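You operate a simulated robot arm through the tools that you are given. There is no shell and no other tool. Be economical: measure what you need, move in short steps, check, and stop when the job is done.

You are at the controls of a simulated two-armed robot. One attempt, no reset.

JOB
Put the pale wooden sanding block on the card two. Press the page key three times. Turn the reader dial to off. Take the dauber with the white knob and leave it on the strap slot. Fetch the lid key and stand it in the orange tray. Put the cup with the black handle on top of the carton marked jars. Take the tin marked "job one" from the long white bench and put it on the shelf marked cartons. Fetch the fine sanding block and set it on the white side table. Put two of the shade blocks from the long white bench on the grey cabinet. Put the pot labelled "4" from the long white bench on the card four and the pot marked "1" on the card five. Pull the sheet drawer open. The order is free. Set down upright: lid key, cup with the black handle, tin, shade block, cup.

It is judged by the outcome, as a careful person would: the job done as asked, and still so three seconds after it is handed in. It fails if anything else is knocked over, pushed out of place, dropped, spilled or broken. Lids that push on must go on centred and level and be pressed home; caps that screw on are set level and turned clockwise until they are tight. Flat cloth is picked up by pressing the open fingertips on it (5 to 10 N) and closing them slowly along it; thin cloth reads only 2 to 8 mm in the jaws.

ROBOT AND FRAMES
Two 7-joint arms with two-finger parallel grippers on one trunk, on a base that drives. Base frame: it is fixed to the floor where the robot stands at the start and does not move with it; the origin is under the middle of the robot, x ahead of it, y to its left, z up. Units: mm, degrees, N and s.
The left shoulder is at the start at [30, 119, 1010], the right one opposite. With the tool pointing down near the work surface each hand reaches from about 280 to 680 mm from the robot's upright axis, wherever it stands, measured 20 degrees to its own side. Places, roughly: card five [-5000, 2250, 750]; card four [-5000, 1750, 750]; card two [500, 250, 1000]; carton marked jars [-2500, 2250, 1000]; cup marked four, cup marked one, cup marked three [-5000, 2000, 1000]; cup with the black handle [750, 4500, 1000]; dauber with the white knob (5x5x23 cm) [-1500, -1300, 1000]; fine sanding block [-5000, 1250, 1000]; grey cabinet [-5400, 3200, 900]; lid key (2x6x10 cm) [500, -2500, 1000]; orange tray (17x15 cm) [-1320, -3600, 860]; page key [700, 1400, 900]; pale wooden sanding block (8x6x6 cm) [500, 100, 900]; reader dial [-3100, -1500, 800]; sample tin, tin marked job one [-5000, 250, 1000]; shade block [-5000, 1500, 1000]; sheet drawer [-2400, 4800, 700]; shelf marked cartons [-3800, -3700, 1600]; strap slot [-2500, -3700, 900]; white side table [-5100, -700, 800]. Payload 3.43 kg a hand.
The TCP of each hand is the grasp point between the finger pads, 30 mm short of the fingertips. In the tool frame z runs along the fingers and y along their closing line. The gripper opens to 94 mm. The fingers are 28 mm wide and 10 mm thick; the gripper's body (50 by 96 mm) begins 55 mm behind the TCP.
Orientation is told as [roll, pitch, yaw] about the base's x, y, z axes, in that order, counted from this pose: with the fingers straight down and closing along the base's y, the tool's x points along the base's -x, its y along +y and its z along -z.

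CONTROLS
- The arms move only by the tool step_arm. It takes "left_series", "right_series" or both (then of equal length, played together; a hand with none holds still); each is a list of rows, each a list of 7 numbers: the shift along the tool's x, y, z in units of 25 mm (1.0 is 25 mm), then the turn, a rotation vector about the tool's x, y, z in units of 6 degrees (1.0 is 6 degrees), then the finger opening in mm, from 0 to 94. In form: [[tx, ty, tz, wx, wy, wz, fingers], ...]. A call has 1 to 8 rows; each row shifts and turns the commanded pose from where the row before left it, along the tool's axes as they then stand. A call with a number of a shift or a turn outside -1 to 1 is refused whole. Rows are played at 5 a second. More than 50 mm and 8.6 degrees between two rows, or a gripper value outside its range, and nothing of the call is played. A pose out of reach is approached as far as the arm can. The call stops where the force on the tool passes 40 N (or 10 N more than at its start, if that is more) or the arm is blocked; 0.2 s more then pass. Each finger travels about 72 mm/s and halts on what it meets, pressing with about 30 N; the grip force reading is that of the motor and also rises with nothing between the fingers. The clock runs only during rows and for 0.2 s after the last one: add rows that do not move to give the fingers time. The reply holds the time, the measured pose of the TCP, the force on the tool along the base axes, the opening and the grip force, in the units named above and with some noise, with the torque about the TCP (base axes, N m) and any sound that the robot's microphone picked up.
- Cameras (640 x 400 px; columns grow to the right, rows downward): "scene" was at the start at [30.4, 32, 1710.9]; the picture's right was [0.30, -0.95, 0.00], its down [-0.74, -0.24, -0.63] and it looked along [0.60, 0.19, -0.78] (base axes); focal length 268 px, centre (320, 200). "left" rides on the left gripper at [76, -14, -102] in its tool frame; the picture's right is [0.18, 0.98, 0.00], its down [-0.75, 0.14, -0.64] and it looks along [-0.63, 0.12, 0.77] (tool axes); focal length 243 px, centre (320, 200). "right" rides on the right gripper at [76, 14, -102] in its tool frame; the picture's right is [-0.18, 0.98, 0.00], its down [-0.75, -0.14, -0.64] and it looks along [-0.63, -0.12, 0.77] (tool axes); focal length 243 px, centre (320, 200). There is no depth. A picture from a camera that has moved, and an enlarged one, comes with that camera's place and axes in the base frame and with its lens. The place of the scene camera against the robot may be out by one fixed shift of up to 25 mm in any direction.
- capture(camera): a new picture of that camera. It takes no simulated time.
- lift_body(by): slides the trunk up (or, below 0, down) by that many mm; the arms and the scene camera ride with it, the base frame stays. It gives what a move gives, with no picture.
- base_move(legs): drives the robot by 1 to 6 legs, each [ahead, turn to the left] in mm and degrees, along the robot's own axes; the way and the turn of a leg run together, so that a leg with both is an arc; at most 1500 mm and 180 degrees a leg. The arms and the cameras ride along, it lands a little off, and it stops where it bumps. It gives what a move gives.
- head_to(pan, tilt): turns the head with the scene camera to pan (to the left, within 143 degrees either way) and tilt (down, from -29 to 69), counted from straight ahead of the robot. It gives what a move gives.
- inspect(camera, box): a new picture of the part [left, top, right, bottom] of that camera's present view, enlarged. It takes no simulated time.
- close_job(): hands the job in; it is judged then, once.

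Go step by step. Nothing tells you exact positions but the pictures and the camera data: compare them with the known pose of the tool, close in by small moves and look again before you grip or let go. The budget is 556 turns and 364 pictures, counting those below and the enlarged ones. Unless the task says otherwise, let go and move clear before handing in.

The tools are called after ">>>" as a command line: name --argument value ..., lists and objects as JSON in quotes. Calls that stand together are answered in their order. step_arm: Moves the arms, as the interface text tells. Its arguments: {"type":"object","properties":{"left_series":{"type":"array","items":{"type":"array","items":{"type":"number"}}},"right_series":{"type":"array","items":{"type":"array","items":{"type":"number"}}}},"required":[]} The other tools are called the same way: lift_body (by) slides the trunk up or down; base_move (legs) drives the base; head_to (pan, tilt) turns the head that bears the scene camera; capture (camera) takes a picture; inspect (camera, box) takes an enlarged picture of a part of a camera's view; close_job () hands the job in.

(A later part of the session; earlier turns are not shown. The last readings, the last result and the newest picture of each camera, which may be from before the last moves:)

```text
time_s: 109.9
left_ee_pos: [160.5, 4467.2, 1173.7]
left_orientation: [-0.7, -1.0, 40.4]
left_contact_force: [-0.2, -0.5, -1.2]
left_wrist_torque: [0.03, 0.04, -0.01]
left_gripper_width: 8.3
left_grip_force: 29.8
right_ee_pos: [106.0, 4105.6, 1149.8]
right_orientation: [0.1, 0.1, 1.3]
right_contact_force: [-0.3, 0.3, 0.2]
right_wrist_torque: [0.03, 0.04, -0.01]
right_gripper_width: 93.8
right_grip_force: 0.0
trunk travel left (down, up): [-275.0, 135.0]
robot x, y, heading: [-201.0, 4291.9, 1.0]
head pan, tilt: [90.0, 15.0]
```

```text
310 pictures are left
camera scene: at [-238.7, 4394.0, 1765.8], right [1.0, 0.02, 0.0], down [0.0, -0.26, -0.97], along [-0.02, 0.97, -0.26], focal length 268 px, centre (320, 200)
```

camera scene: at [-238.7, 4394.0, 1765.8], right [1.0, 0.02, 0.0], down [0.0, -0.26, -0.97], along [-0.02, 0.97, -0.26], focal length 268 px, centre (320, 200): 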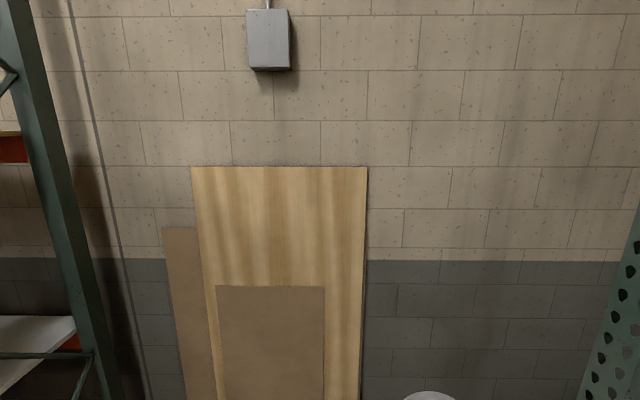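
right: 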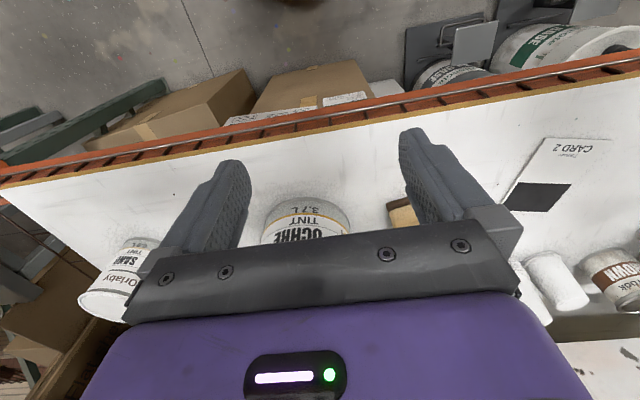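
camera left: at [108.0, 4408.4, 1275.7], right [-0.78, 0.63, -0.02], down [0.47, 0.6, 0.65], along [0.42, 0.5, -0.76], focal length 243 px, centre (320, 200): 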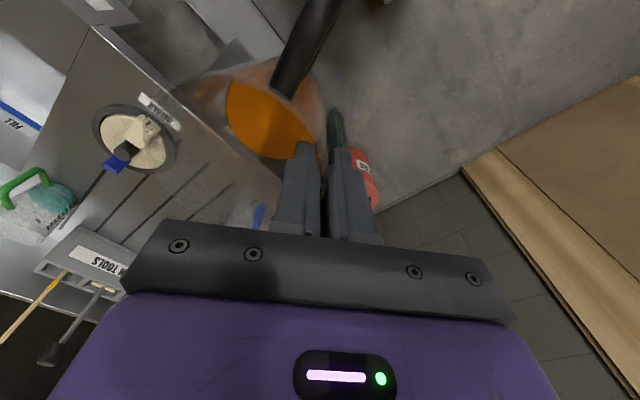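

Cup is steady. Now turning to face -x and survey toward the drawer and the jars carton.

>>> base_move --legs '[[0, 90]]'

>>> head_to --pan 55 --tilt 18

>>> capture --camera "scene"

>>> head_to --pan 110 --tilt 15

>>> capture --camera "scene"

```text
time_s: 114.1
left_ee_pos: [-362.4, 4650.7, 1173.5]
left_orientation: [-0.8, -1.0, 129.2]
left_contact_force: [0.2, 0.8, -1.3]
left_wrist_torque: [-0.01, 0.03, 0.0]
left_gripper_width: 8.5
left_grip_force: 29.6
right_ee_pos: [-2.4, 4590.0, 1148.8]
right_orientation: [0.0, 0.1, 90.1]
right_contact_force: [-1.3, 0.6, 0.4]
right_wrist_torque: [0.02, -0.01, 0.02]
right_gripper_width: 94.1
right_grip_force: 0.0
trunk travel left (down, up): [-275.0, 135.0]
robot x, y, heading: [-193.7, 4294.9, 90.2]
head pan, tilt: [90.0, 15.0]
```

```text
time_s: 115.1
left_ee_pos: [-363.1, 4650.7, 1174.7]
left_orientation: [-0.8, -1.0, 129.3]
left_contact_force: [-0.4, -0.4, -0.8]
left_wrist_torque: [-0.02, 0.0, 0.03]
left_gripper_width: 8.4
left_grip_force: 30.0
right_ee_pos: [-2.7, 4590.3, 1149.1]
right_orientation: [0.1, 0.1, 90.1]
right_contact_force: [0.7, -0.1, 0.2]
right_wrist_torque: [0.02, 0.02, 0.01]
right_gripper_width: 94.1
right_grip_force: 0.0
trunk travel left (down, up): [-275.0, 135.0]
robot x, y, heading: [-197.4, 4291.1, 90.0]
head pan, tilt: [55.0, 18.0]
```

```text
309 pictures are left
camera scene: at [-283.7, 4324.7, 1761.0], right [0.57, 0.82, 0.0], down [0.25, -0.18, -0.95], along [-0.78, 0.55, -0.31], focal length 268 px, centre (320, 200)
```

scene: 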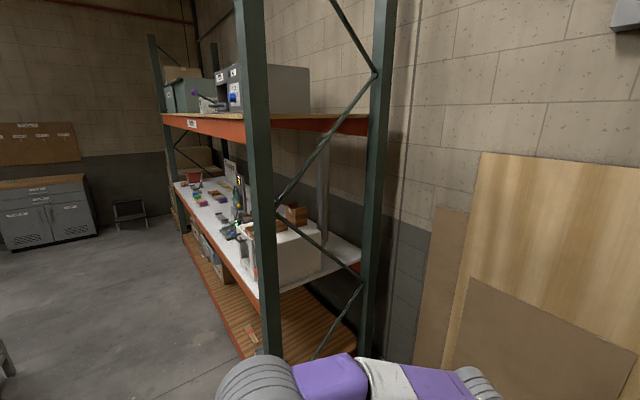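

```text
time_s: 116.4
left_ee_pos: [-362.9, 4651.4, 1174.5]
left_orientation: [-0.8, -0.9, 129.3]
left_contact_force: [-0.9, -0.1, -2.2]
left_wrist_torque: [-0.03, 0.07, 0.0]
left_gripper_width: 8.9
left_grip_force: 30.2
right_ee_pos: [-1.7, 4589.8, 1149.7]
right_orientation: [0.0, 0.1, 90.1]
right_contact_force: [0.0, 0.0, -0.6]
right_wrist_torque: [-0.01, 0.0, -0.01]
right_gripper_width: 94.1
right_grip_force: 0.0
trunk travel left (down, up): [-275.0, 135.0]
robot x, y, heading: [-194.7, 4293.9, 90.0]
head pan, tilt: [110.0, 15.0]
```

```text
308 pictures are left
camera scene: at [-295.0, 4239.4, 1765.9], right [-0.34, 0.94, 0.0], down [0.24, 0.09, -0.97], along [-0.91, -0.33, -0.26], focal length 268 px, centre (320, 200)
```

scene: 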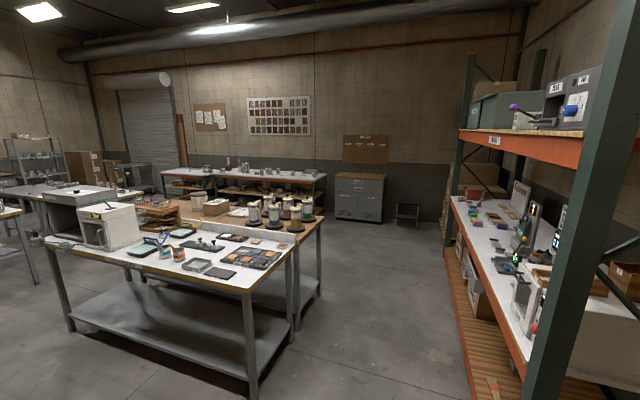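

The drawer must be under the shelf bench on the +y wall. Driving along the aisle to it.

>>> base_move --legs '[[0, 92], [1500, 0]]'

>>> head_to --pan -50 --tilt 30

>>> capture --camera "scene"

```text
time_s: 127.6
left_ee_pos: [-2058.3, 4131.0, 1174.6]
left_orientation: [-0.8, -1.0, -140.5]
left_contact_force: [0.5, 0.1, -1.0]
left_wrist_torque: [-0.01, -0.03, 0.01]
left_gripper_width: 8.5
left_grip_force: 30.0
right_ee_pos: [-1998.1, 4492.3, 1148.9]
right_orientation: [0.0, 0.1, -179.8]
right_contact_force: [-0.1, -0.8, -0.4]
right_wrist_torque: [0.01, -0.01, 0.0]
right_gripper_width: 93.8
right_grip_force: 0.0
trunk travel left (down, up): [-275.0, 135.0]
robot x, y, heading: [-1700.8, 4296.6, -179.9]
head pan, tilt: [110.0, 15.0]
```

```text
time_s: 130.1
left_ee_pos: [-2058.4, 4130.5, 1173.4]
left_orientation: [-0.8, -1.1, -140.6]
left_contact_force: [-0.4, 0.5, -1.5]
left_wrist_torque: [-0.04, 0.0, -0.02]
left_gripper_width: 8.6
left_grip_force: 29.9
right_ee_pos: [-1997.9, 4491.2, 1149.6]
right_orientation: [0.0, 0.1, -179.8]
right_contact_force: [-0.6, -0.2, -0.2]
right_wrist_torque: [-0.01, 0.01, 0.01]
right_gripper_width: 93.9
right_grip_force: 0.1
trunk travel left (down, up): [-275.0, 135.0]
robot x, y, heading: [-1706.8, 4301.6, -179.7]
head pan, tilt: [-50.0, 30.0]
```

```text
307 pictures are left
camera scene: at [-1740.2, 4378.0, 1741.7], right [0.76, 0.64, 0.0], down [0.32, -0.38, -0.87], along [-0.56, 0.66, -0.5], focal length 268 px, centre (320, 200)
```

scene: 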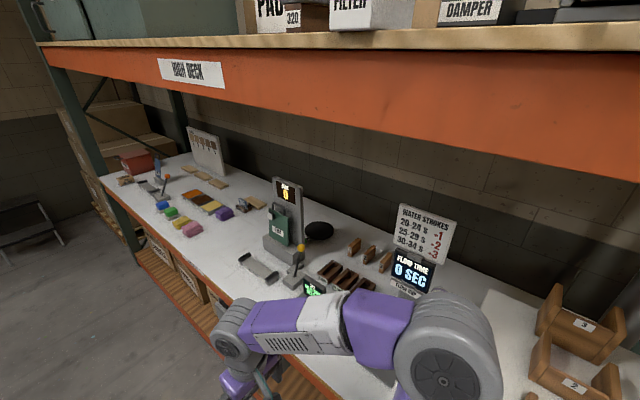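

>>> head_to --pan -35 --tilt 45

>>> capture --camera "scene"

```text
time_s: 130.8
left_ee_pos: [-2058.9, 4131.5, 1173.3]
left_orientation: [-0.7, -1.0, -140.7]
left_contact_force: [-0.1, 0.7, -1.0]
left_wrist_torque: [-0.09, -0.01, 0.02]
left_gripper_width: 8.4
left_grip_force: 29.7
right_ee_pos: [-1997.5, 4491.5, 1149.2]
right_orientation: [0.0, 0.1, -179.7]
right_contact_force: [-0.5, -0.1, 0.0]
right_wrist_torque: [0.02, -0.03, -0.02]
right_gripper_width: 93.8
right_grip_force: 0.0
trunk travel left (down, up): [-275.0, 135.0]
robot x, y, heading: [-1699.5, 4302.4, -179.7]
head pan, tilt: [-35.0, 45.0]
```

```text
306 pictures are left
camera scene: at [-1748.6, 4355.4, 1719.1], right [0.57, 0.82, 0.0], down [0.58, -0.4, -0.71], along [-0.58, 0.41, -0.71], focal length 268 px, centre (320, 200)
```

scene: 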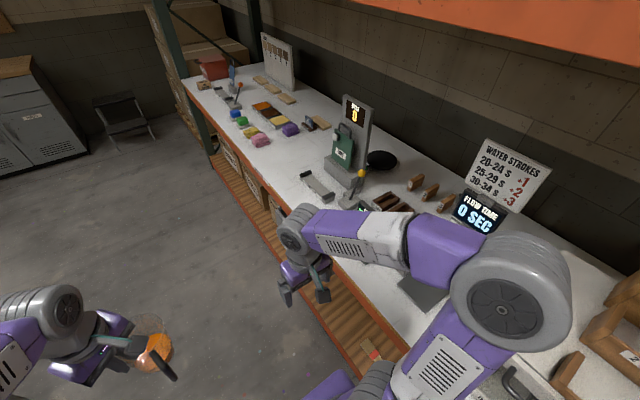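

>>> inspect --camera "scene" --box '[180, 80, 340, 280]'

```text
2.00 times, centred on (260, 180) of scene
camera zoom: at [-1748.6, 4355.4, 1719.1], right [0.57, 0.82, 0.0], down [0.58, -0.4, -0.71], along [-0.58, 0.41, -0.71], focal length 536 px, centre (440, 240)
```

zoom: 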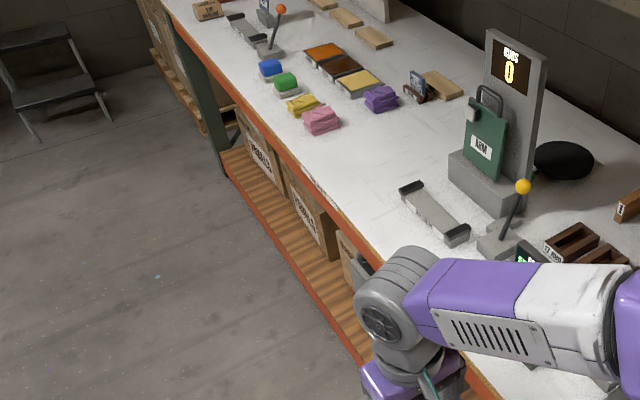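

The drawer isn't visible from the side. I'll arc to x≈-2400 with more standoff and face the shelf.

>>> base_move --legs '[[400, 35], [320, -35], [0, -90]]'

>>> head_to --pan 0 --tilt 50

>>> capture --camera "scene"

```text
time_s: 138.9
left_ee_pos: [-2549.8, 4438.6, 1174.3]
left_orientation: [-0.8, -0.9, 129.9]
left_contact_force: [-0.1, 0.2, -1.3]
left_wrist_torque: [-0.01, 0.05, 0.0]
left_gripper_width: 8.4
left_grip_force: 29.9
right_ee_pos: [-2187.0, 4380.8, 1149.5]
right_orientation: [0.0, 0.2, 90.7]
right_contact_force: [-0.2, 0.5, 0.0]
right_wrist_torque: [-0.03, 0.01, 0.01]
right_gripper_width: 94.0
right_grip_force: 0.0
trunk travel left (down, up): [-275.0, 135.0]
robot x, y, heading: [-2372.6, 4080.9, 90.6]
head pan, tilt: [-35.0, 45.0]
```

```text
time_s: 139.9
left_ee_pos: [-2548.7, 4439.2, 1174.1]
left_orientation: [-0.8, -1.0, 129.9]
left_contact_force: [0.4, 1.1, -1.4]
left_wrist_torque: [-0.01, 0.05, 0.02]
left_gripper_width: 8.2
left_grip_force: 29.6
right_ee_pos: [-2187.2, 4381.1, 1149.6]
right_orientation: [0.0, 0.1, 90.7]
right_contact_force: [-0.6, 0.0, 0.4]
right_wrist_torque: [0.0, 0.0, 0.0]
right_gripper_width: 93.8
right_grip_force: 0.0
trunk travel left (down, up): [-275.0, 135.0]
robot x, y, heading: [-2375.4, 4082.6, 90.7]
head pan, tilt: [0.0, 50.0]
```

```text
304 pictures are left
camera scene: at [-2388.9, 4137.5, 1712.1], right [1.0, 0.01, 0.0], down [0.01, -0.77, -0.64], along [-0.01, 0.64, -0.77], focal length 268 px, centre (320, 200)
```

scene: 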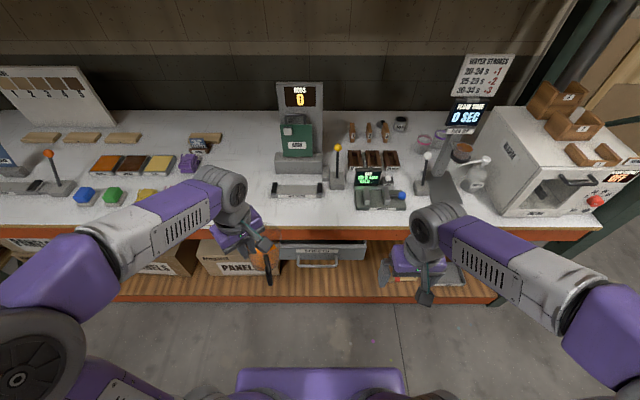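

The sheet drawer is right ahead, under the bench. A closer look.

>>> inspect --camera "scene" --box '[260, 220, 400, 300]'

```text
4.57 times, centred on (330, 260) of scene
camera zoom: at [-2388.9, 4137.5, 1712.1], right [1.0, 0.01, 0.0], down [0.01, -0.77, -0.64], along [-0.01, 0.64, -0.77], focal length 1225 px, centre (274, -74)
```

zoom: 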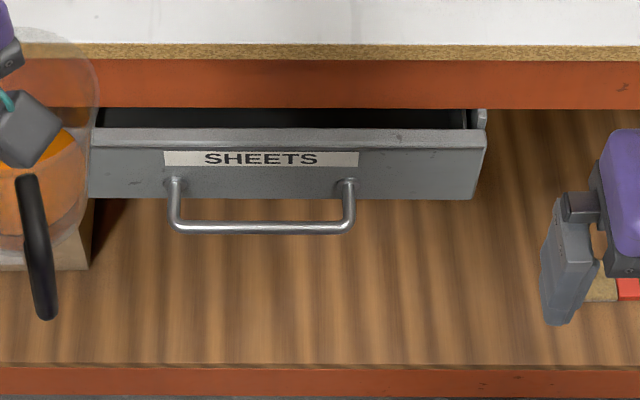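

The drawer has a horizontal bar handle near [-2400,4650,705]. I'll use the right hand: lower it, turn it so it closes vertically across the bar, and tilt the fingers forward-down.

>>> step_arm --right_series '[[0, 0, 1, 0, 0, -1, 94], [0, 0, 1, 0, 0, -1, 94], [0, 0, 1, 0, 0, -1, 94], [0, 0, 1, 0, 0, -1, 94], [0, 0, 1, 0, 0, -1, 94], [0, 0, 1, 0, 0, -1, 94], [0, 0, 1, 0, 0, -1, 94], [0, 0, 1, 0, 0, -1, 94]]'

>>> step_arm --right_series '[[0, 0, 0.8, 0, 0, -1, 94], [0, 0, 0.8, 0, 0, -1, 94], [0, 0, 0.8, 0, 0, -1, 94], [0, 0, 0.8, 0, 0, -1, 94], [0, 0, 0.4, 0, 0, -1, 94], [0, 0, 0, 0, 0, -1, 94], [0, 0, 0, 0, 0, -1, 94]]'

>>> step_arm --right_series '[[0, 0, 0, 1, 0, 0, 94], [0, 0, 0, 1, 0, 0, 94], [0, 0, 0, 1, 0, 0, 94], [0, 0, 0, 1, 0, 0, 94], [0, 0, 0, 1, 0, 0, 94], [0, 0, 0, 1, 0, 0, 94], [0, 0, 0, 1, 0, 0, 94], [0, 0, 0, 1, 0, 0, 94]]'

>>> capture --camera "right"

>>> capture --camera "scene"

```text
time_s: 141.7
left_ee_pos: [-2548.9, 4438.3, 1174.5]
left_orientation: [-0.9, -1.0, 129.9]
left_contact_force: [0.0, -0.1, -1.9]
left_wrist_torque: [-0.02, 0.01, 0.02]
left_gripper_width: 8.2
left_grip_force: 29.8
right_ee_pos: [-2188.5, 4381.0, 948.1]
right_orientation: [0.1, -0.1, 138.8]
right_contact_force: [0.3, 0.7, -0.4]
right_wrist_torque: [0.01, -0.02, -0.01]
right_gripper_width: 94.0
right_grip_force: 0.0
trunk travel left (down, up): [-275.0, 135.0]
robot x, y, heading: [-2375.9, 4079.5, 90.5]
head pan, tilt: [0.0, 50.0]
```

```text
time_s: 143.3
left_ee_pos: [-2548.0, 4438.8, 1174.2]
left_orientation: [-0.8, -1.1, 129.8]
left_contact_force: [0.7, 0.2, -1.1]
left_wrist_torque: [-0.03, 0.05, 0.01]
left_gripper_width: 8.4
left_grip_force: 30.2
right_ee_pos: [-2186.7, 4381.0, 860.2]
right_orientation: [0.0, 0.0, -179.1]
right_contact_force: [0.4, 0.1, -0.2]
right_wrist_torque: [0.01, -0.02, 0.01]
right_gripper_width: 94.0
right_grip_force: 0.1
trunk travel left (down, up): [-275.0, 135.0]
robot x, y, heading: [-2375.1, 4082.9, 90.6]
head pan, tilt: [0.0, 50.0]
```

```text
time_s: 145.1
left_ee_pos: [-2548.9, 4439.2, 1174.4]
left_orientation: [-0.8, -1.0, 129.9]
left_contact_force: [0.0, 0.0, -0.7]
left_wrist_torque: [-0.02, 0.02, 0.01]
left_gripper_width: 8.3
left_grip_force: 29.9
right_ee_pos: [-2182.2, 4425.1, 832.5]
right_orientation: [-48.1, -0.1, -179.3]
right_contact_force: [0.3, 0.2, -0.3]
right_wrist_torque: [0.02, 0.07, 0.0]
right_gripper_width: 94.1
right_grip_force: 0.1
right hand out of reach, approached as far as the arm can: row 3, 4, 5, 6, 7
trunk travel left (down, up): [-275.0, 135.0]
robot x, y, heading: [-2377.5, 4080.4, 90.5]
head pan, tilt: [0.0, 50.0]
```

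```text
302 pictures are left
camera right: at [-2106.1, 4340.2, 889.7], right [-0.18, -0.66, -0.73], down [-0.75, -0.39, 0.53], along [-0.64, 0.64, -0.42], focal length 243 px, centre (320, 200)
```

right: 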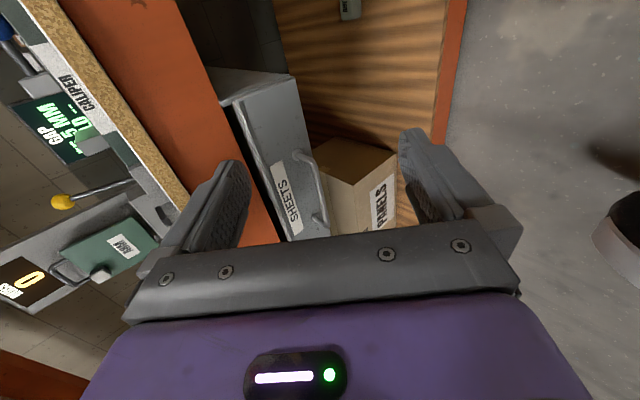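

```text
301 pictures are left
camera scene: at [-2388.8, 4137.6, 1712.1], right [1.0, 0.01, 0.0], down [0.01, -0.77, -0.64], along [-0.01, 0.64, -0.77], focal length 268 px, centre (320, 200)
```

scene: 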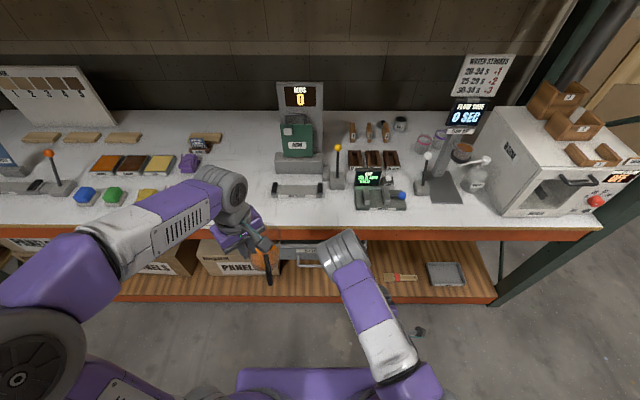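

The hand is now tilted and sees the handle, at about [-2390,4652,695]. Moving to a standoff along the approach line.

>>> step_arm --right_series '[[-1, -0.25, 0.7, 0, 0, 0, 80], [-1, -0.25, 0.7, 0, 0, 0, 60], [-1, -0.25, 0.7, 0, 0, 0, 40], [-1, -0.25, 0.7, 0, 0, 0, 40], [-1, -0.25, 0.7, 0, 0, 0, 40], [-1, -0.25, 0.7, 0, 0, 0, 40], [-1, -0.25, 0.7, 0, 0, 0, 40], [-0.9, -0.25, 0.6, 0, 0, 0, 40]]'

>>> capture --camera "right"

>>> inspect --camera "scene" --box '[240, 210, 400, 310]'

```text
time_s: 146.9
left_ee_pos: [-2549.4, 4438.5, 1175.1]
left_orientation: [-0.8, -1.0, 129.9]
left_contact_force: [0.2, -0.1, -1.1]
left_wrist_torque: [-0.06, 0.05, -0.01]
left_gripper_width: 8.5
left_grip_force: 29.9
right_ee_pos: [-2382.4, 4556.5, 776.9]
right_orientation: [-47.9, 0.0, -179.2]
right_contact_force: [0.4, -0.1, 0.3]
right_wrist_torque: [-0.01, 0.0, -0.01]
right_gripper_width: 40.1
right_grip_force: 0.2
trunk travel left (down, up): [-275.0, 135.0]
robot x, y, heading: [-2377.1, 4081.4, 90.7]
head pan, tilt: [0.0, 50.0]
```

```text
300 pictures are left
camera right: at [-2306.4, 4472.4, 833.6], right [-0.18, -0.66, -0.73], down [-0.75, -0.39, 0.54], along [-0.64, 0.64, -0.43], focal length 243 px, centre (320, 200)
```

right: 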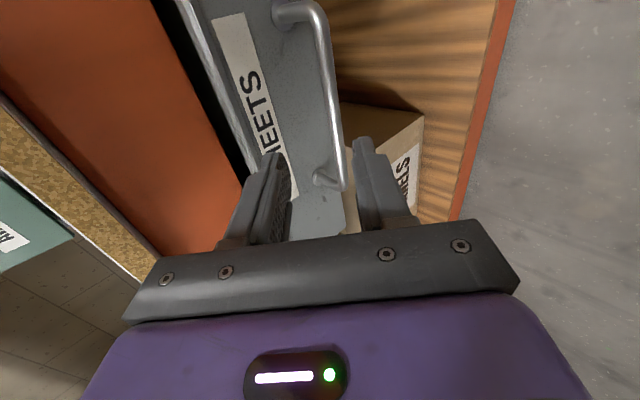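

```text
4.00 times, centred on (320, 260) of scene
camera zoom: at [-2389.5, 4137.5, 1712.1], right [1.0, 0.01, 0.0], down [0.01, -0.77, -0.64], along [-0.01, 0.64, -0.77], focal length 1072 px, centre (320, -40)
```

zoom: 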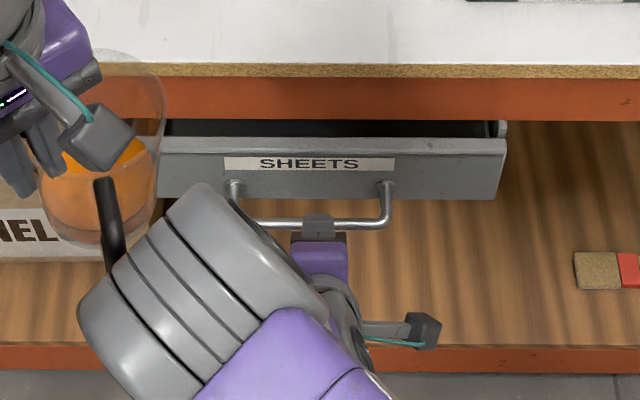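

>>> step_arm --right_series '[[0, 0.52, 0.8, 0, 0, 0, 40], [0, 0, 0.8, 0, 0, 0, 40], [0, 0, 0.8, 0, 0, 0, 40]]'

>>> capture --camera "right"

```text
time_s: 147.7
left_ee_pos: [-2548.8, 4439.2, 1173.4]
left_orientation: [-0.7, -1.1, 129.9]
left_contact_force: [-0.7, 0.8, -1.5]
left_wrist_torque: [-0.04, 0.05, 0.01]
left_gripper_width: 8.3
left_grip_force: 29.5
right_ee_pos: [-2383.3, 4592.1, 727.9]
right_orientation: [-48.0, -0.1, -179.1]
right_contact_force: [-0.1, 0.7, -0.9]
right_wrist_torque: [0.02, 0.01, 0.02]
right_gripper_width: 40.0
right_grip_force: 0.2
trunk travel left (down, up): [-275.0, 135.0]
robot x, y, heading: [-2376.2, 4081.7, 90.4]
head pan, tilt: [0.0, 50.0]
```

```text
298 pictures are left
camera right: at [-2307.2, 4507.4, 784.8], right [-0.18, -0.66, -0.73], down [-0.75, -0.39, 0.54], along [-0.64, 0.64, -0.43], focal length 243 px, centre (320, 200)
```

right: 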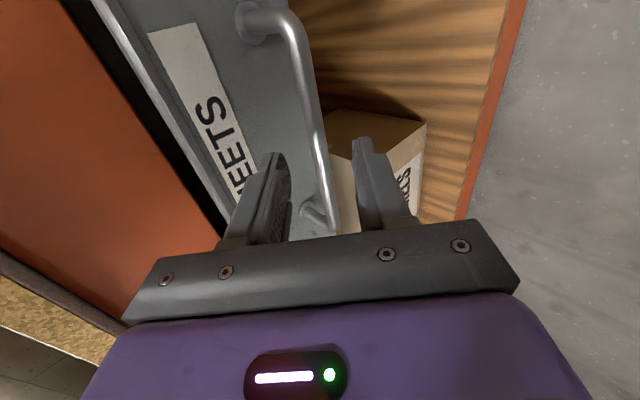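

Bar lies on the tool's axis, about 60 mm ahead. Advancing 48 mm and closing.

>>> step_arm --right_series '[[0, -0.08, 0.8, 0, 0, 0, 40], [0, 0, 0.7, 0, 0, 0, 40], [0, 0, 0.42, 0, 0, 0, 40]]'

>>> capture --camera "right"

```text
time_s: 148.5
left_ee_pos: [-2548.3, 4437.9, 1174.8]
left_orientation: [-0.7, -1.0, 129.9]
left_contact_force: [-0.2, 0.2, -1.6]
left_wrist_torque: [-0.03, 0.03, -0.02]
left_gripper_width: 8.4
left_grip_force: 29.7
right_ee_pos: [-2383.1, 4629.8, 696.4]
right_orientation: [-47.9, 0.1, -179.4]
right_contact_force: [-0.3, -0.1, 1.1]
right_wrist_torque: [-0.03, 0.01, -0.04]
right_gripper_width: 39.9
right_grip_force: 0.0
trunk travel left (down, up): [-275.0, 135.0]
robot x, y, heading: [-2374.4, 4082.7, 90.6]
head pan, tilt: [0.0, 50.0]
```

```text
297 pictures are left
camera right: at [-2306.4, 4545.2, 753.9], right [-0.18, -0.66, -0.73], down [-0.75, -0.39, 0.54], along [-0.64, 0.64, -0.43], focal length 243 px, centre (320, 200)
```

right: 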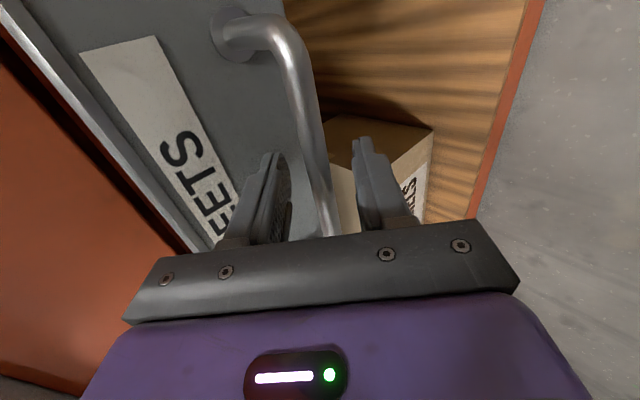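

>>> step_arm --right_series '[[0, 0, 0, 0, 0, 0, 20], [0, 0, 0, 0, 0, 0, 0], [0, 0, 0, 0, 0, 0, 0], [0, 0, 0, 0, 0, 0, 0]]'

>>> base_move --legs '[[-150, 0]]'

>>> capture --camera "scene"

```text
time_s: 149.5
left_ee_pos: [-2548.7, 4438.5, 1174.7]
left_orientation: [-0.8, -1.0, 129.9]
left_contact_force: [-0.3, 0.8, -1.8]
left_wrist_torque: [-0.04, 0.03, 0.01]
left_gripper_width: 8.4
left_grip_force: 29.7
right_ee_pos: [-2383.0, 4630.3, 696.0]
right_orientation: [-47.8, 0.0, -179.4]
right_contact_force: [0.8, -1.5, -3.5]
right_wrist_torque: [-0.02, -0.02, -0.08]
right_gripper_width: 16.5
right_grip_force: 44.6
trunk travel left (down, up): [-275.0, 135.0]
robot x, y, heading: [-2375.5, 4082.4, 90.7]
head pan, tilt: [0.0, 50.0]
```

```text
time_s: 150.9
left_ee_pos: [-2547.8, 4287.9, 1173.9]
left_orientation: [-0.8, -1.0, 130.1]
left_contact_force: [-0.1, 0.3, -1.3]
left_wrist_torque: [-0.03, 0.05, 0.01]
left_gripper_width: 8.2
left_grip_force: 29.9
right_ee_pos: [-2382.7, 4479.2, 695.8]
right_orientation: [-48.0, 0.0, -179.1]
right_contact_force: [3.1, 1.9, -7.7]
right_wrist_torque: [0.1, -0.35, -0.61]
right_gripper_width: 16.5
right_grip_force: 44.5
trunk travel left (down, up): [-275.0, 135.0]
robot x, y, heading: [-2375.4, 3930.7, 90.7]
head pan, tilt: [0.0, 50.0]
```

```text
296 pictures are left
camera scene: at [-2387.1, 3987.3, 1712.0], right [1.0, 0.01, 0.0], down [0.01, -0.77, -0.64], along [-0.01, 0.64, -0.77], focal length 268 px, centre (320, 200)
```

scene: 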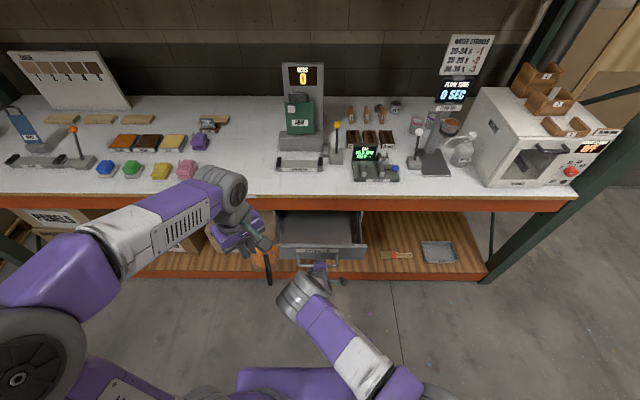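

The drawer slides out. Pulling another 120 mm.

>>> base_move --legs '[[-120, 0]]'

>>> inspect --camera "scene" --box '[200, 160, 440, 320]'

```text
time_s: 152.1
left_ee_pos: [-2546.3, 4165.3, 1174.5]
left_orientation: [-0.8, -1.0, 130.1]
left_contact_force: [0.6, 0.1, -1.5]
left_wrist_torque: [-0.03, 0.05, 0.0]
left_gripper_width: 8.5
left_grip_force: 29.9
right_ee_pos: [-2382.3, 4357.2, 696.5]
right_orientation: [-48.0, 0.0, -179.0]
right_contact_force: [-6.0, 2.0, -9.1]
right_wrist_torque: [0.13, -0.18, -0.58]
right_gripper_width: 16.0
right_grip_force: 45.0
trunk travel left (down, up): [-275.0, 135.0]
robot x, y, heading: [-2375.1, 3806.5, 90.8]
head pan, tilt: [0.0, 50.0]
```

```text
2.50 times, centred on (320, 240) of scene
camera zoom: at [-2386.6, 3865.7, 1712.0], right [1.0, 0.01, 0.0], down [0.01, -0.77, -0.64], along [-0.01, 0.64, -0.77], focal length 670 px, centre (320, 100)
```

zoom: 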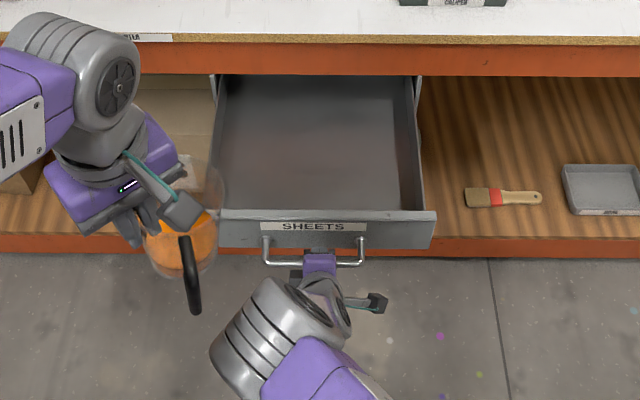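

Opened about 270 mm. I'll pull a little more with the arm to find the end stop.

>>> step_arm --right_series '[[0, 0.67, -0.74, 0, 0, 0, 0], [0, 0.67, -0.74, 0, 0, 0, 0], [0, 0.67, -0.74, 0, 0, 0, 0], [0, 0.67, -0.74, 0, 0, 0, 0]]'

```text
time_s: 153.1
left_ee_pos: [-2547.9, 4163.8, 1174.3]
left_orientation: [-1.0, -1.0, 130.2]
left_contact_force: [-0.3, -0.5, -1.6]
left_wrist_torque: [0.0, 0.03, -0.02]
left_gripper_width: 8.3
left_grip_force: 30.4
right_ee_pos: [-2381.3, 4252.8, 697.0]
right_orientation: [-47.9, -0.2, -179.1]
right_contact_force: [-10.6, -3.7, -6.4]
right_wrist_torque: [-0.11, -0.62, -0.9]
right_gripper_width: 16.2
right_grip_force: 44.9
trunk travel left (down, up): [-275.0, 135.0]
robot x, y, heading: [-2373.0, 3806.3, 90.6]
head pan, tilt: [0.0, 50.0]
```

Open by about 375 mm now, enough. Releasing and backing out along the tool axis.

>>> step_arm --right_series '[[0, 0, 0, 0, 0, 0, 30], [0, 0, 0, 0, 0, 0, 50], [0, 0, 0, 0, 0, 0, 50], [0, 0, -1, 0, 0, 0, 50], [0, 0, -1, 0, 0, 0, 50], [0, 0, -1, 0, 0, 0, 50]]'

>>> capture --camera "right"

```text
time_s: 154.5
left_ee_pos: [-2545.6, 4164.4, 1175.0]
left_orientation: [-0.8, -1.0, 130.1]
left_contact_force: [1.0, -0.6, -1.2]
left_wrist_torque: [-0.04, 0.0, 0.01]
left_gripper_width: 8.3
left_grip_force: 30.2
right_ee_pos: [-2378.0, 4200.2, 746.9]
right_orientation: [-48.2, -0.2, -179.1]
right_contact_force: [0.7, -0.8, 0.3]
right_wrist_torque: [0.0, -0.01, -0.01]
right_gripper_width: 49.9
right_grip_force: 0.0
trunk travel left (down, up): [-275.0, 135.0]
robot x, y, heading: [-2375.7, 3807.1, 90.5]
head pan, tilt: [0.0, 50.0]
```

```text
294 pictures are left
camera right: at [-2302.2, 4115.7, 803.8], right [-0.17, -0.66, -0.73], down [-0.75, -0.4, 0.53], along [-0.64, 0.64, -0.42], focal length 243 px, centre (320, 200)
```

right: 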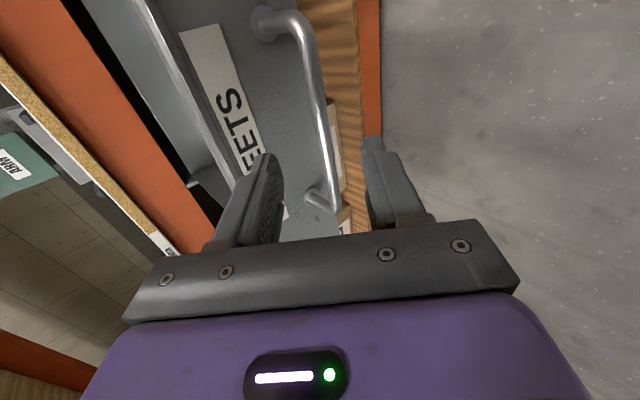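

>>> step_arm --right_series '[[1, -0.74, -0.67, 0, 0, 0, 94], [1, -0.74, -0.67, 0, 0, 0, 94], [1, -0.74, -0.67, 0, 0, 0, 94], [1, -0.74, -0.67, 0, 0, 0, 94], [1, -0.74, -0.67, 0, 0, 0, 94], [1, -0.74, -0.67, 0, 0, 0, 94], [1, -0.74, -0.67, 0, 0, 0, 94], [1, -0.74, -0.67, 0, 0, 0, 94]]'

>>> step_arm --right_series '[[0, 0, 0, -1, 0, 0, 94], [0, 0, 0, -1, 0, 0, 94], [0, 0, 0, -1, 0, 0, 94], [0, 0, 0, -1, 0, 0, 94], [0, 0, 0, -1, 0, 0, 94], [0, 0, 0, -1, 0, 0, 94], [0, 0, 0, -1, 0, 0, 94], [0, 0, 0, -1, 0, 0, 94]]'

>>> step_arm --right_series '[[0, 0, -1, 0, 0, 1, 94], [0, 0, -1, 0, 0, 1, 94], [0, 0, -1, 0, 0, 1, 94], [0, 0, -1, 0, 0, 1, 94], [0, 0, -1, 0, 0, 1, 94], [0, 0, -1, 0, 0, 1, 94], [0, 0, -1, 0, 0, 1, 94], [0, 0, 0, 0, 0, 1, 94]]'

>>> step_arm --right_series '[[0, 0, 0, 0, 0, 1, 94], [0, 0, 0, 0, 0, 1, 94], [0, 0, 0, 0, 0, 1, 94], [0, 0, 0, 0, 0, 1, 94], [0, 0, 0, 0, 0, 1, 94], [0, 0, 0, 0, 0, 1, 94], [0, 0, 0, 0, 0, 1, 94]]'

>>> capture --camera "scene"

```text
time_s: 156.3
left_ee_pos: [-2546.3, 4165.4, 1174.8]
left_orientation: [-0.8, -1.0, 130.1]
left_contact_force: [0.1, -0.3, -1.5]
left_wrist_torque: [-0.03, 0.06, -0.02]
left_gripper_width: 8.0
left_grip_force: 29.8
right_ee_pos: [-2177.2, 4223.7, 937.3]
right_orientation: [-47.8, -0.2, -179.0]
right_contact_force: [0.0, 0.0, 0.5]
right_wrist_torque: [-0.04, 0.01, 0.06]
right_gripper_width: 93.8
right_grip_force: 0.0
right hand out of reach, approached as far as the arm can: row 6, 7, 8
trunk travel left (down, up): [-275.0, 135.0]
robot x, y, heading: [-2374.9, 3809.0, 90.8]
head pan, tilt: [0.0, 50.0]
```

```text
time_s: 158.1
left_ee_pos: [-2546.0, 4165.9, 1173.9]
left_orientation: [-0.9, -1.0, 130.1]
left_contact_force: [-0.1, 0.2, -0.6]
left_wrist_torque: [-0.03, 0.05, 0.0]
left_gripper_width: 8.4
left_grip_force: 30.1
right_ee_pos: [-2179.3, 4226.1, 935.7]
right_orientation: [0.0, -0.1, -179.0]
right_contact_force: [-1.2, 0.9, 0.7]
right_wrist_torque: [-0.03, -0.01, 0.01]
right_gripper_width: 94.0
right_grip_force: 0.0
trunk travel left (down, up): [-275.0, 135.0]
robot x, y, heading: [-2376.1, 3806.4, 90.9]
head pan, tilt: [0.0, 50.0]
```

```text
time_s: 159.9
left_ee_pos: [-2546.6, 4164.9, 1174.5]
left_orientation: [-0.8, -1.0, 130.1]
left_contact_force: [0.3, 0.0, -1.8]
left_wrist_torque: [0.0, 0.05, -0.02]
left_gripper_width: 8.4
left_grip_force: 30.1
right_ee_pos: [-2179.7, 4226.7, 1111.9]
right_orientation: [0.1, 0.0, 132.7]
right_contact_force: [0.3, 0.0, -0.4]
right_wrist_torque: [0.02, -0.02, 0.0]
right_gripper_width: 93.9
right_grip_force: 0.0
trunk travel left (down, up): [-275.0, 135.0]
robot x, y, heading: [-2373.2, 3810.9, 90.9]
head pan, tilt: [0.0, 50.0]
```

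```text
time_s: 161.5
left_ee_pos: [-2546.5, 4164.3, 1175.1]
left_orientation: [-0.7, -0.9, 130.1]
left_contact_force: [-0.2, -0.2, -1.1]
left_wrist_torque: [-0.05, 0.05, -0.01]
left_gripper_width: 8.4
left_grip_force: 29.9
right_ee_pos: [-2178.3, 4225.5, 1111.1]
right_orientation: [0.1, 0.0, 90.8]
right_contact_force: [-0.4, -0.4, -0.4]
right_wrist_torque: [0.01, 0.03, 0.0]
right_gripper_width: 94.1
right_grip_force: 0.0
trunk travel left (down, up): [-275.0, 135.0]
robot x, y, heading: [-2377.8, 3806.9, 90.9]
head pan, tilt: [0.0, 50.0]
```

```text
293 pictures are left
camera scene: at [-2385.8, 3864.2, 1712.1], right [1.0, 0.01, 0.0], down [0.01, -0.77, -0.64], along [-0.01, 0.64, -0.77], focal length 268 px, centre (320, 200)
```

scene: 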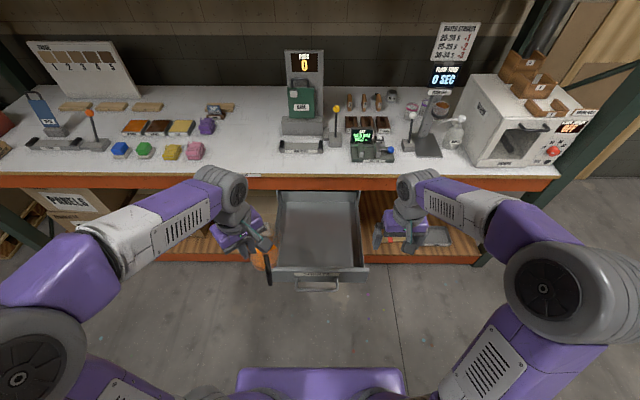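

The drawer is open. Turning to look at the island benches for the jars carton.

>>> base_move --legs '[[0, 90]]'

>>> head_to --pan 75 --tilt 25

>>> capture --camera "scene"

>>> head_to --pan 10 --tilt 20

>>> capture --camera "scene"

```text
time_s: 165.7
left_ee_pos: [-2731.2, 3636.6, 1172.9]
left_orientation: [-0.8, -1.0, -140.3]
left_contact_force: [-0.1, -0.4, -2.9]
left_wrist_torque: [-0.01, -0.02, 0.04]
left_gripper_width: 8.6
left_grip_force: 29.8
right_ee_pos: [-2788.8, 4004.6, 1111.2]
right_orientation: [0.0, 0.0, -179.4]
right_contact_force: [-0.3, -0.2, 0.3]
right_wrist_torque: [0.0, -0.01, 0.0]
right_gripper_width: 94.3
right_grip_force: 0.1
trunk travel left (down, up): [-275.0, 135.0]
robot x, y, heading: [-2372.8, 3808.5, -179.5]
head pan, tilt: [0.0, 50.0]
```

```text
time_s: 167.2
left_ee_pos: [-2729.7, 3636.4, 1173.6]
left_orientation: [-0.8, -1.1, -140.3]
left_contact_force: [-0.2, 0.7, -0.2]
left_wrist_torque: [-0.05, 0.0, 0.02]
left_gripper_width: 8.3
left_grip_force: 29.5
right_ee_pos: [-2790.1, 4004.5, 1112.0]
right_orientation: [-0.1, 0.1, -179.4]
right_contact_force: [0.0, -0.9, 0.3]
right_wrist_torque: [-0.02, 0.0, 0.0]
right_gripper_width: 94.3
right_grip_force: 0.1
trunk travel left (down, up): [-275.0, 135.0]
robot x, y, heading: [-2375.6, 3806.1, -179.4]
head pan, tilt: [75.0, 25.0]
```

```text
292 pictures are left
camera scene: at [-2378.4, 3728.1, 1749.6], right [-0.97, 0.25, 0.0], down [0.11, 0.41, -0.91], along [-0.23, -0.88, -0.42], focal length 268 px, centre (320, 200)
```

scene: 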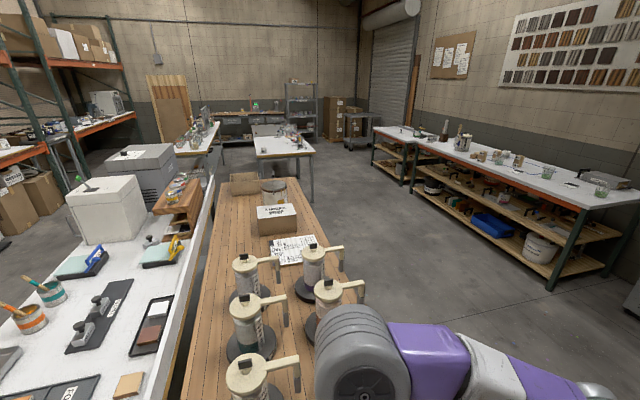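

```text
time_s: 168.6
left_ee_pos: [-2730.9, 3638.3, 1174.4]
left_orientation: [-0.9, -0.9, -140.1]
left_contact_force: [-0.5, 0.4, -0.4]
left_wrist_torque: [-0.02, -0.06, 0.02]
left_gripper_width: 8.4
left_grip_force: 29.6
right_ee_pos: [-2788.8, 4004.4, 1111.8]
right_orientation: [0.0, 0.0, -179.3]
right_contact_force: [-0.3, 0.6, -0.8]
right_wrist_torque: [-0.01, 0.01, 0.0]
right_gripper_width: 93.9
right_grip_force: 0.1
trunk travel left (down, up): [-275.0, 135.0]
robot x, y, heading: [-2370.1, 3807.8, -179.6]
head pan, tilt: [10.0, 20.0]
```

```text
291 pictures are left
camera scene: at [-2446.7, 3800.3, 1757.7], right [-0.18, 0.98, 0.0], down [0.34, 0.06, -0.94], along [-0.92, -0.17, -0.34], focal length 268 px, centre (320, 200)
```

scene: 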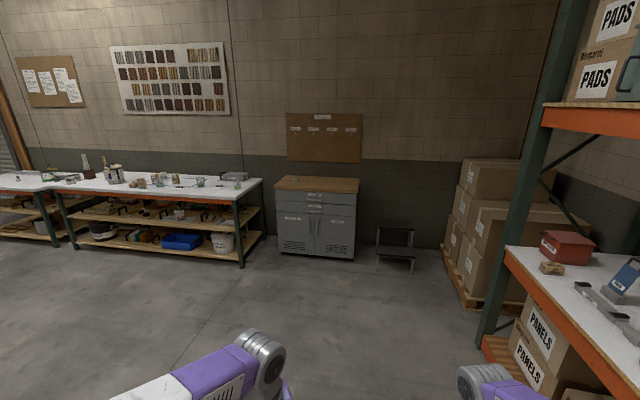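

>>> head_to --pan 85 --tilt 25

>>> inspect --camera "scene" --box '[260, 150, 420, 250]'

```text
time_s: 170.0
left_ee_pos: [-2731.2, 3637.2, 1174.7]
left_orientation: [-0.8, -1.1, -140.2]
left_contact_force: [0.1, 0.4, -1.2]
left_wrist_torque: [-0.04, -0.03, -0.03]
left_gripper_width: 8.2
left_grip_force: 29.5
right_ee_pos: [-2788.8, 4004.6, 1111.3]
right_orientation: [0.1, 0.0, -179.4]
right_contact_force: [0.3, -0.7, 0.0]
right_wrist_torque: [-0.01, -0.03, 0.0]
right_gripper_width: 93.7
right_grip_force: 0.0
trunk travel left (down, up): [-275.0, 135.0]
robot x, y, heading: [-2374.8, 3807.3, -179.4]
head pan, tilt: [85.0, 25.0]
```

```text
4.00 times, centred on (340, 200) of scene
camera zoom: at [-2362.5, 3725.5, 1749.6], right [-1.0, 0.08, 0.0], down [0.03, 0.42, -0.91], along [-0.07, -0.9, -0.42], focal length 1072 px, centre (240, 200)
```

zoom: 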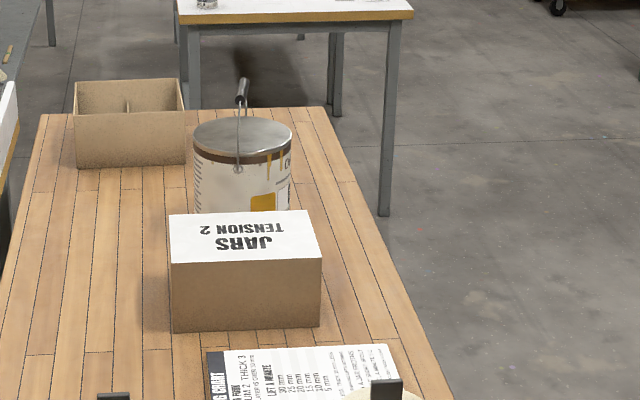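

The jars carton's top is around [-2478,2250,1010]. I'll drive round to the west side of that wooden bench and face it.

>>> base_move --legs '[[780, 0], [0, 90], [1500, 0], [50, 0], [0, 90]]'

>>> head_to --pan 0 --tilt 40

>>> capture --camera "scene"

```text
time_s: 189.3
left_ee_pos: [-2763.4, 2450.3, 1174.2]
left_orientation: [-0.8, -1.1, 41.8]
left_contact_force: [0.1, 0.2, -1.1]
left_wrist_torque: [0.02, -0.01, 0.0]
left_gripper_width: 8.2
left_grip_force: 30.3
right_ee_pos: [-2692.6, 2085.3, 1112.1]
right_orientation: [0.0, 0.0, 2.6]
right_contact_force: [0.1, -0.5, -0.5]
right_wrist_torque: [-0.01, 0.0, 0.02]
right_gripper_width: 94.2
right_grip_force: 0.1
trunk travel left (down, up): [-275.0, 135.0]
robot x, y, heading: [-3120.6, 2267.8, 2.5]
head pan, tilt: [85.0, 25.0]
```

```text
time_s: 190.9
left_ee_pos: [-2764.6, 2451.9, 1173.9]
left_orientation: [-0.8, -1.0, 41.8]
left_contact_force: [0.4, 1.0, -1.1]
left_wrist_torque: [0.03, 0.01, -0.01]
left_gripper_width: 8.7
left_grip_force: 30.3
right_ee_pos: [-2692.8, 2083.6, 1110.2]
right_orientation: [0.0, -0.1, 2.6]
right_contact_force: [0.0, -0.5, 0.1]
right_wrist_torque: [0.02, 0.02, 0.01]
right_gripper_width: 94.0
right_grip_force: 0.1
trunk travel left (down, up): [-275.0, 135.0]
robot x, y, heading: [-3117.7, 2266.2, 2.4]
head pan, tilt: [0.0, 40.0]
```

```text
289 pictures are left
camera scene: at [-3072.9, 2278.2, 1726.3], right [0.04, -1.0, 0.0], down [-0.64, -0.03, -0.77], along [0.77, 0.03, -0.64], focal length 268 px, centre (320, 200)
```

scene: 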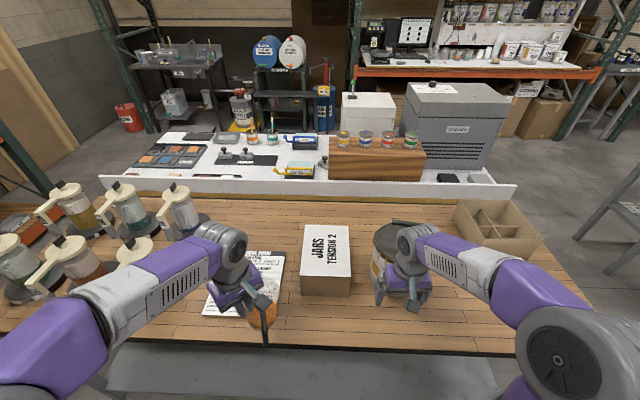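

The carton is straight ahead. I'll pull the right hand back and up away from the can, and come 80 mm closer.

>>> step_arm --right_series '[[1, -0.3, -0.5, 0, 0, 0, 94], [1, -0.3, -0.5, 0, 0, 0, 94], [1, -0.3, -0.5, 0, 0, 0, 94], [1, -0.3, -0.3, 0, 0, 0, 94], [0.6, 0, 0, 0, 0, 0, 94]]'

>>> base_move --legs '[[80, 0]]'

>>> capture --camera "left"

>>> capture --camera "scene"

```text
time_s: 192.1
left_ee_pos: [-2765.9, 2450.8, 1175.3]
left_orientation: [-0.8, -1.0, 41.8]
left_contact_force: [-0.3, 0.5, -1.4]
left_wrist_torque: [0.05, 0.02, 0.02]
left_gripper_width: 8.3
left_grip_force: 30.3
right_ee_pos: [-2807.3, 2049.7, 1155.7]
right_orientation: [0.1, 0.1, 2.5]
right_contact_force: [0.0, 0.7, 0.5]
right_wrist_torque: [0.0, 0.01, 0.0]
right_gripper_width: 93.9
right_grip_force: 0.0
trunk travel left (down, up): [-275.0, 135.0]
robot x, y, heading: [-3119.4, 2264.7, 2.3]
head pan, tilt: [0.0, 40.0]
```

```text
time_s: 193.2
left_ee_pos: [-2686.2, 2455.2, 1173.7]
left_orientation: [-0.8, -1.0, 41.9]
left_contact_force: [0.3, 0.2, -1.8]
left_wrist_torque: [0.02, 0.01, 0.02]
left_gripper_width: 8.3
left_grip_force: 29.9
right_ee_pos: [-2727.6, 2053.5, 1156.5]
right_orientation: [0.0, 0.1, 2.7]
right_contact_force: [-0.6, 0.2, -0.1]
right_wrist_torque: [-0.03, -0.01, 0.01]
right_gripper_width: 94.5
right_grip_force: 0.1
trunk travel left (down, up): [-275.0, 135.0]
robot x, y, heading: [-3039.6, 2270.9, 2.2]
head pan, tilt: [0.0, 40.0]
```

```text
288 pictures are left
camera left: at [-2736.3, 2394.3, 1275.0], right [-0.79, 0.61, -0.02], down [0.45, 0.61, 0.65], along [0.41, 0.51, -0.76], focal length 243 px, centre (320, 200)
```

left: 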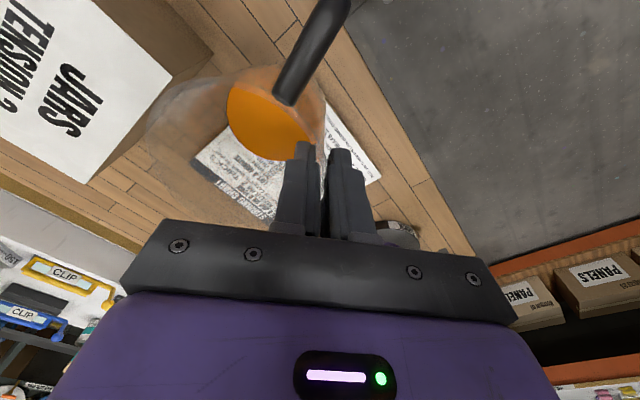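

```text
287 pictures are left
camera scene: at [-2993.8, 2281.6, 1726.3], right [0.04, -1.0, 0.0], down [-0.64, -0.03, -0.77], along [0.76, 0.03, -0.64], focal length 268 px, centre (320, 200)
```

scene: 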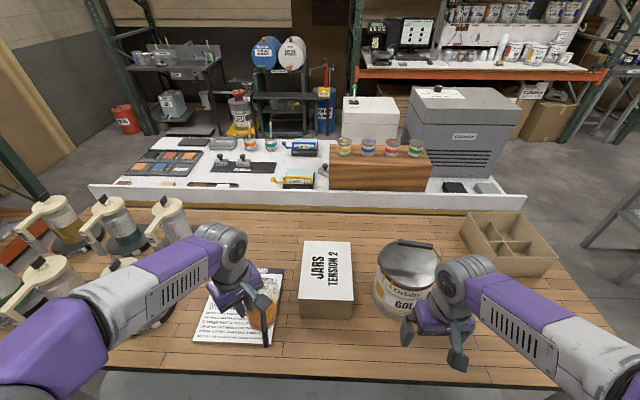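

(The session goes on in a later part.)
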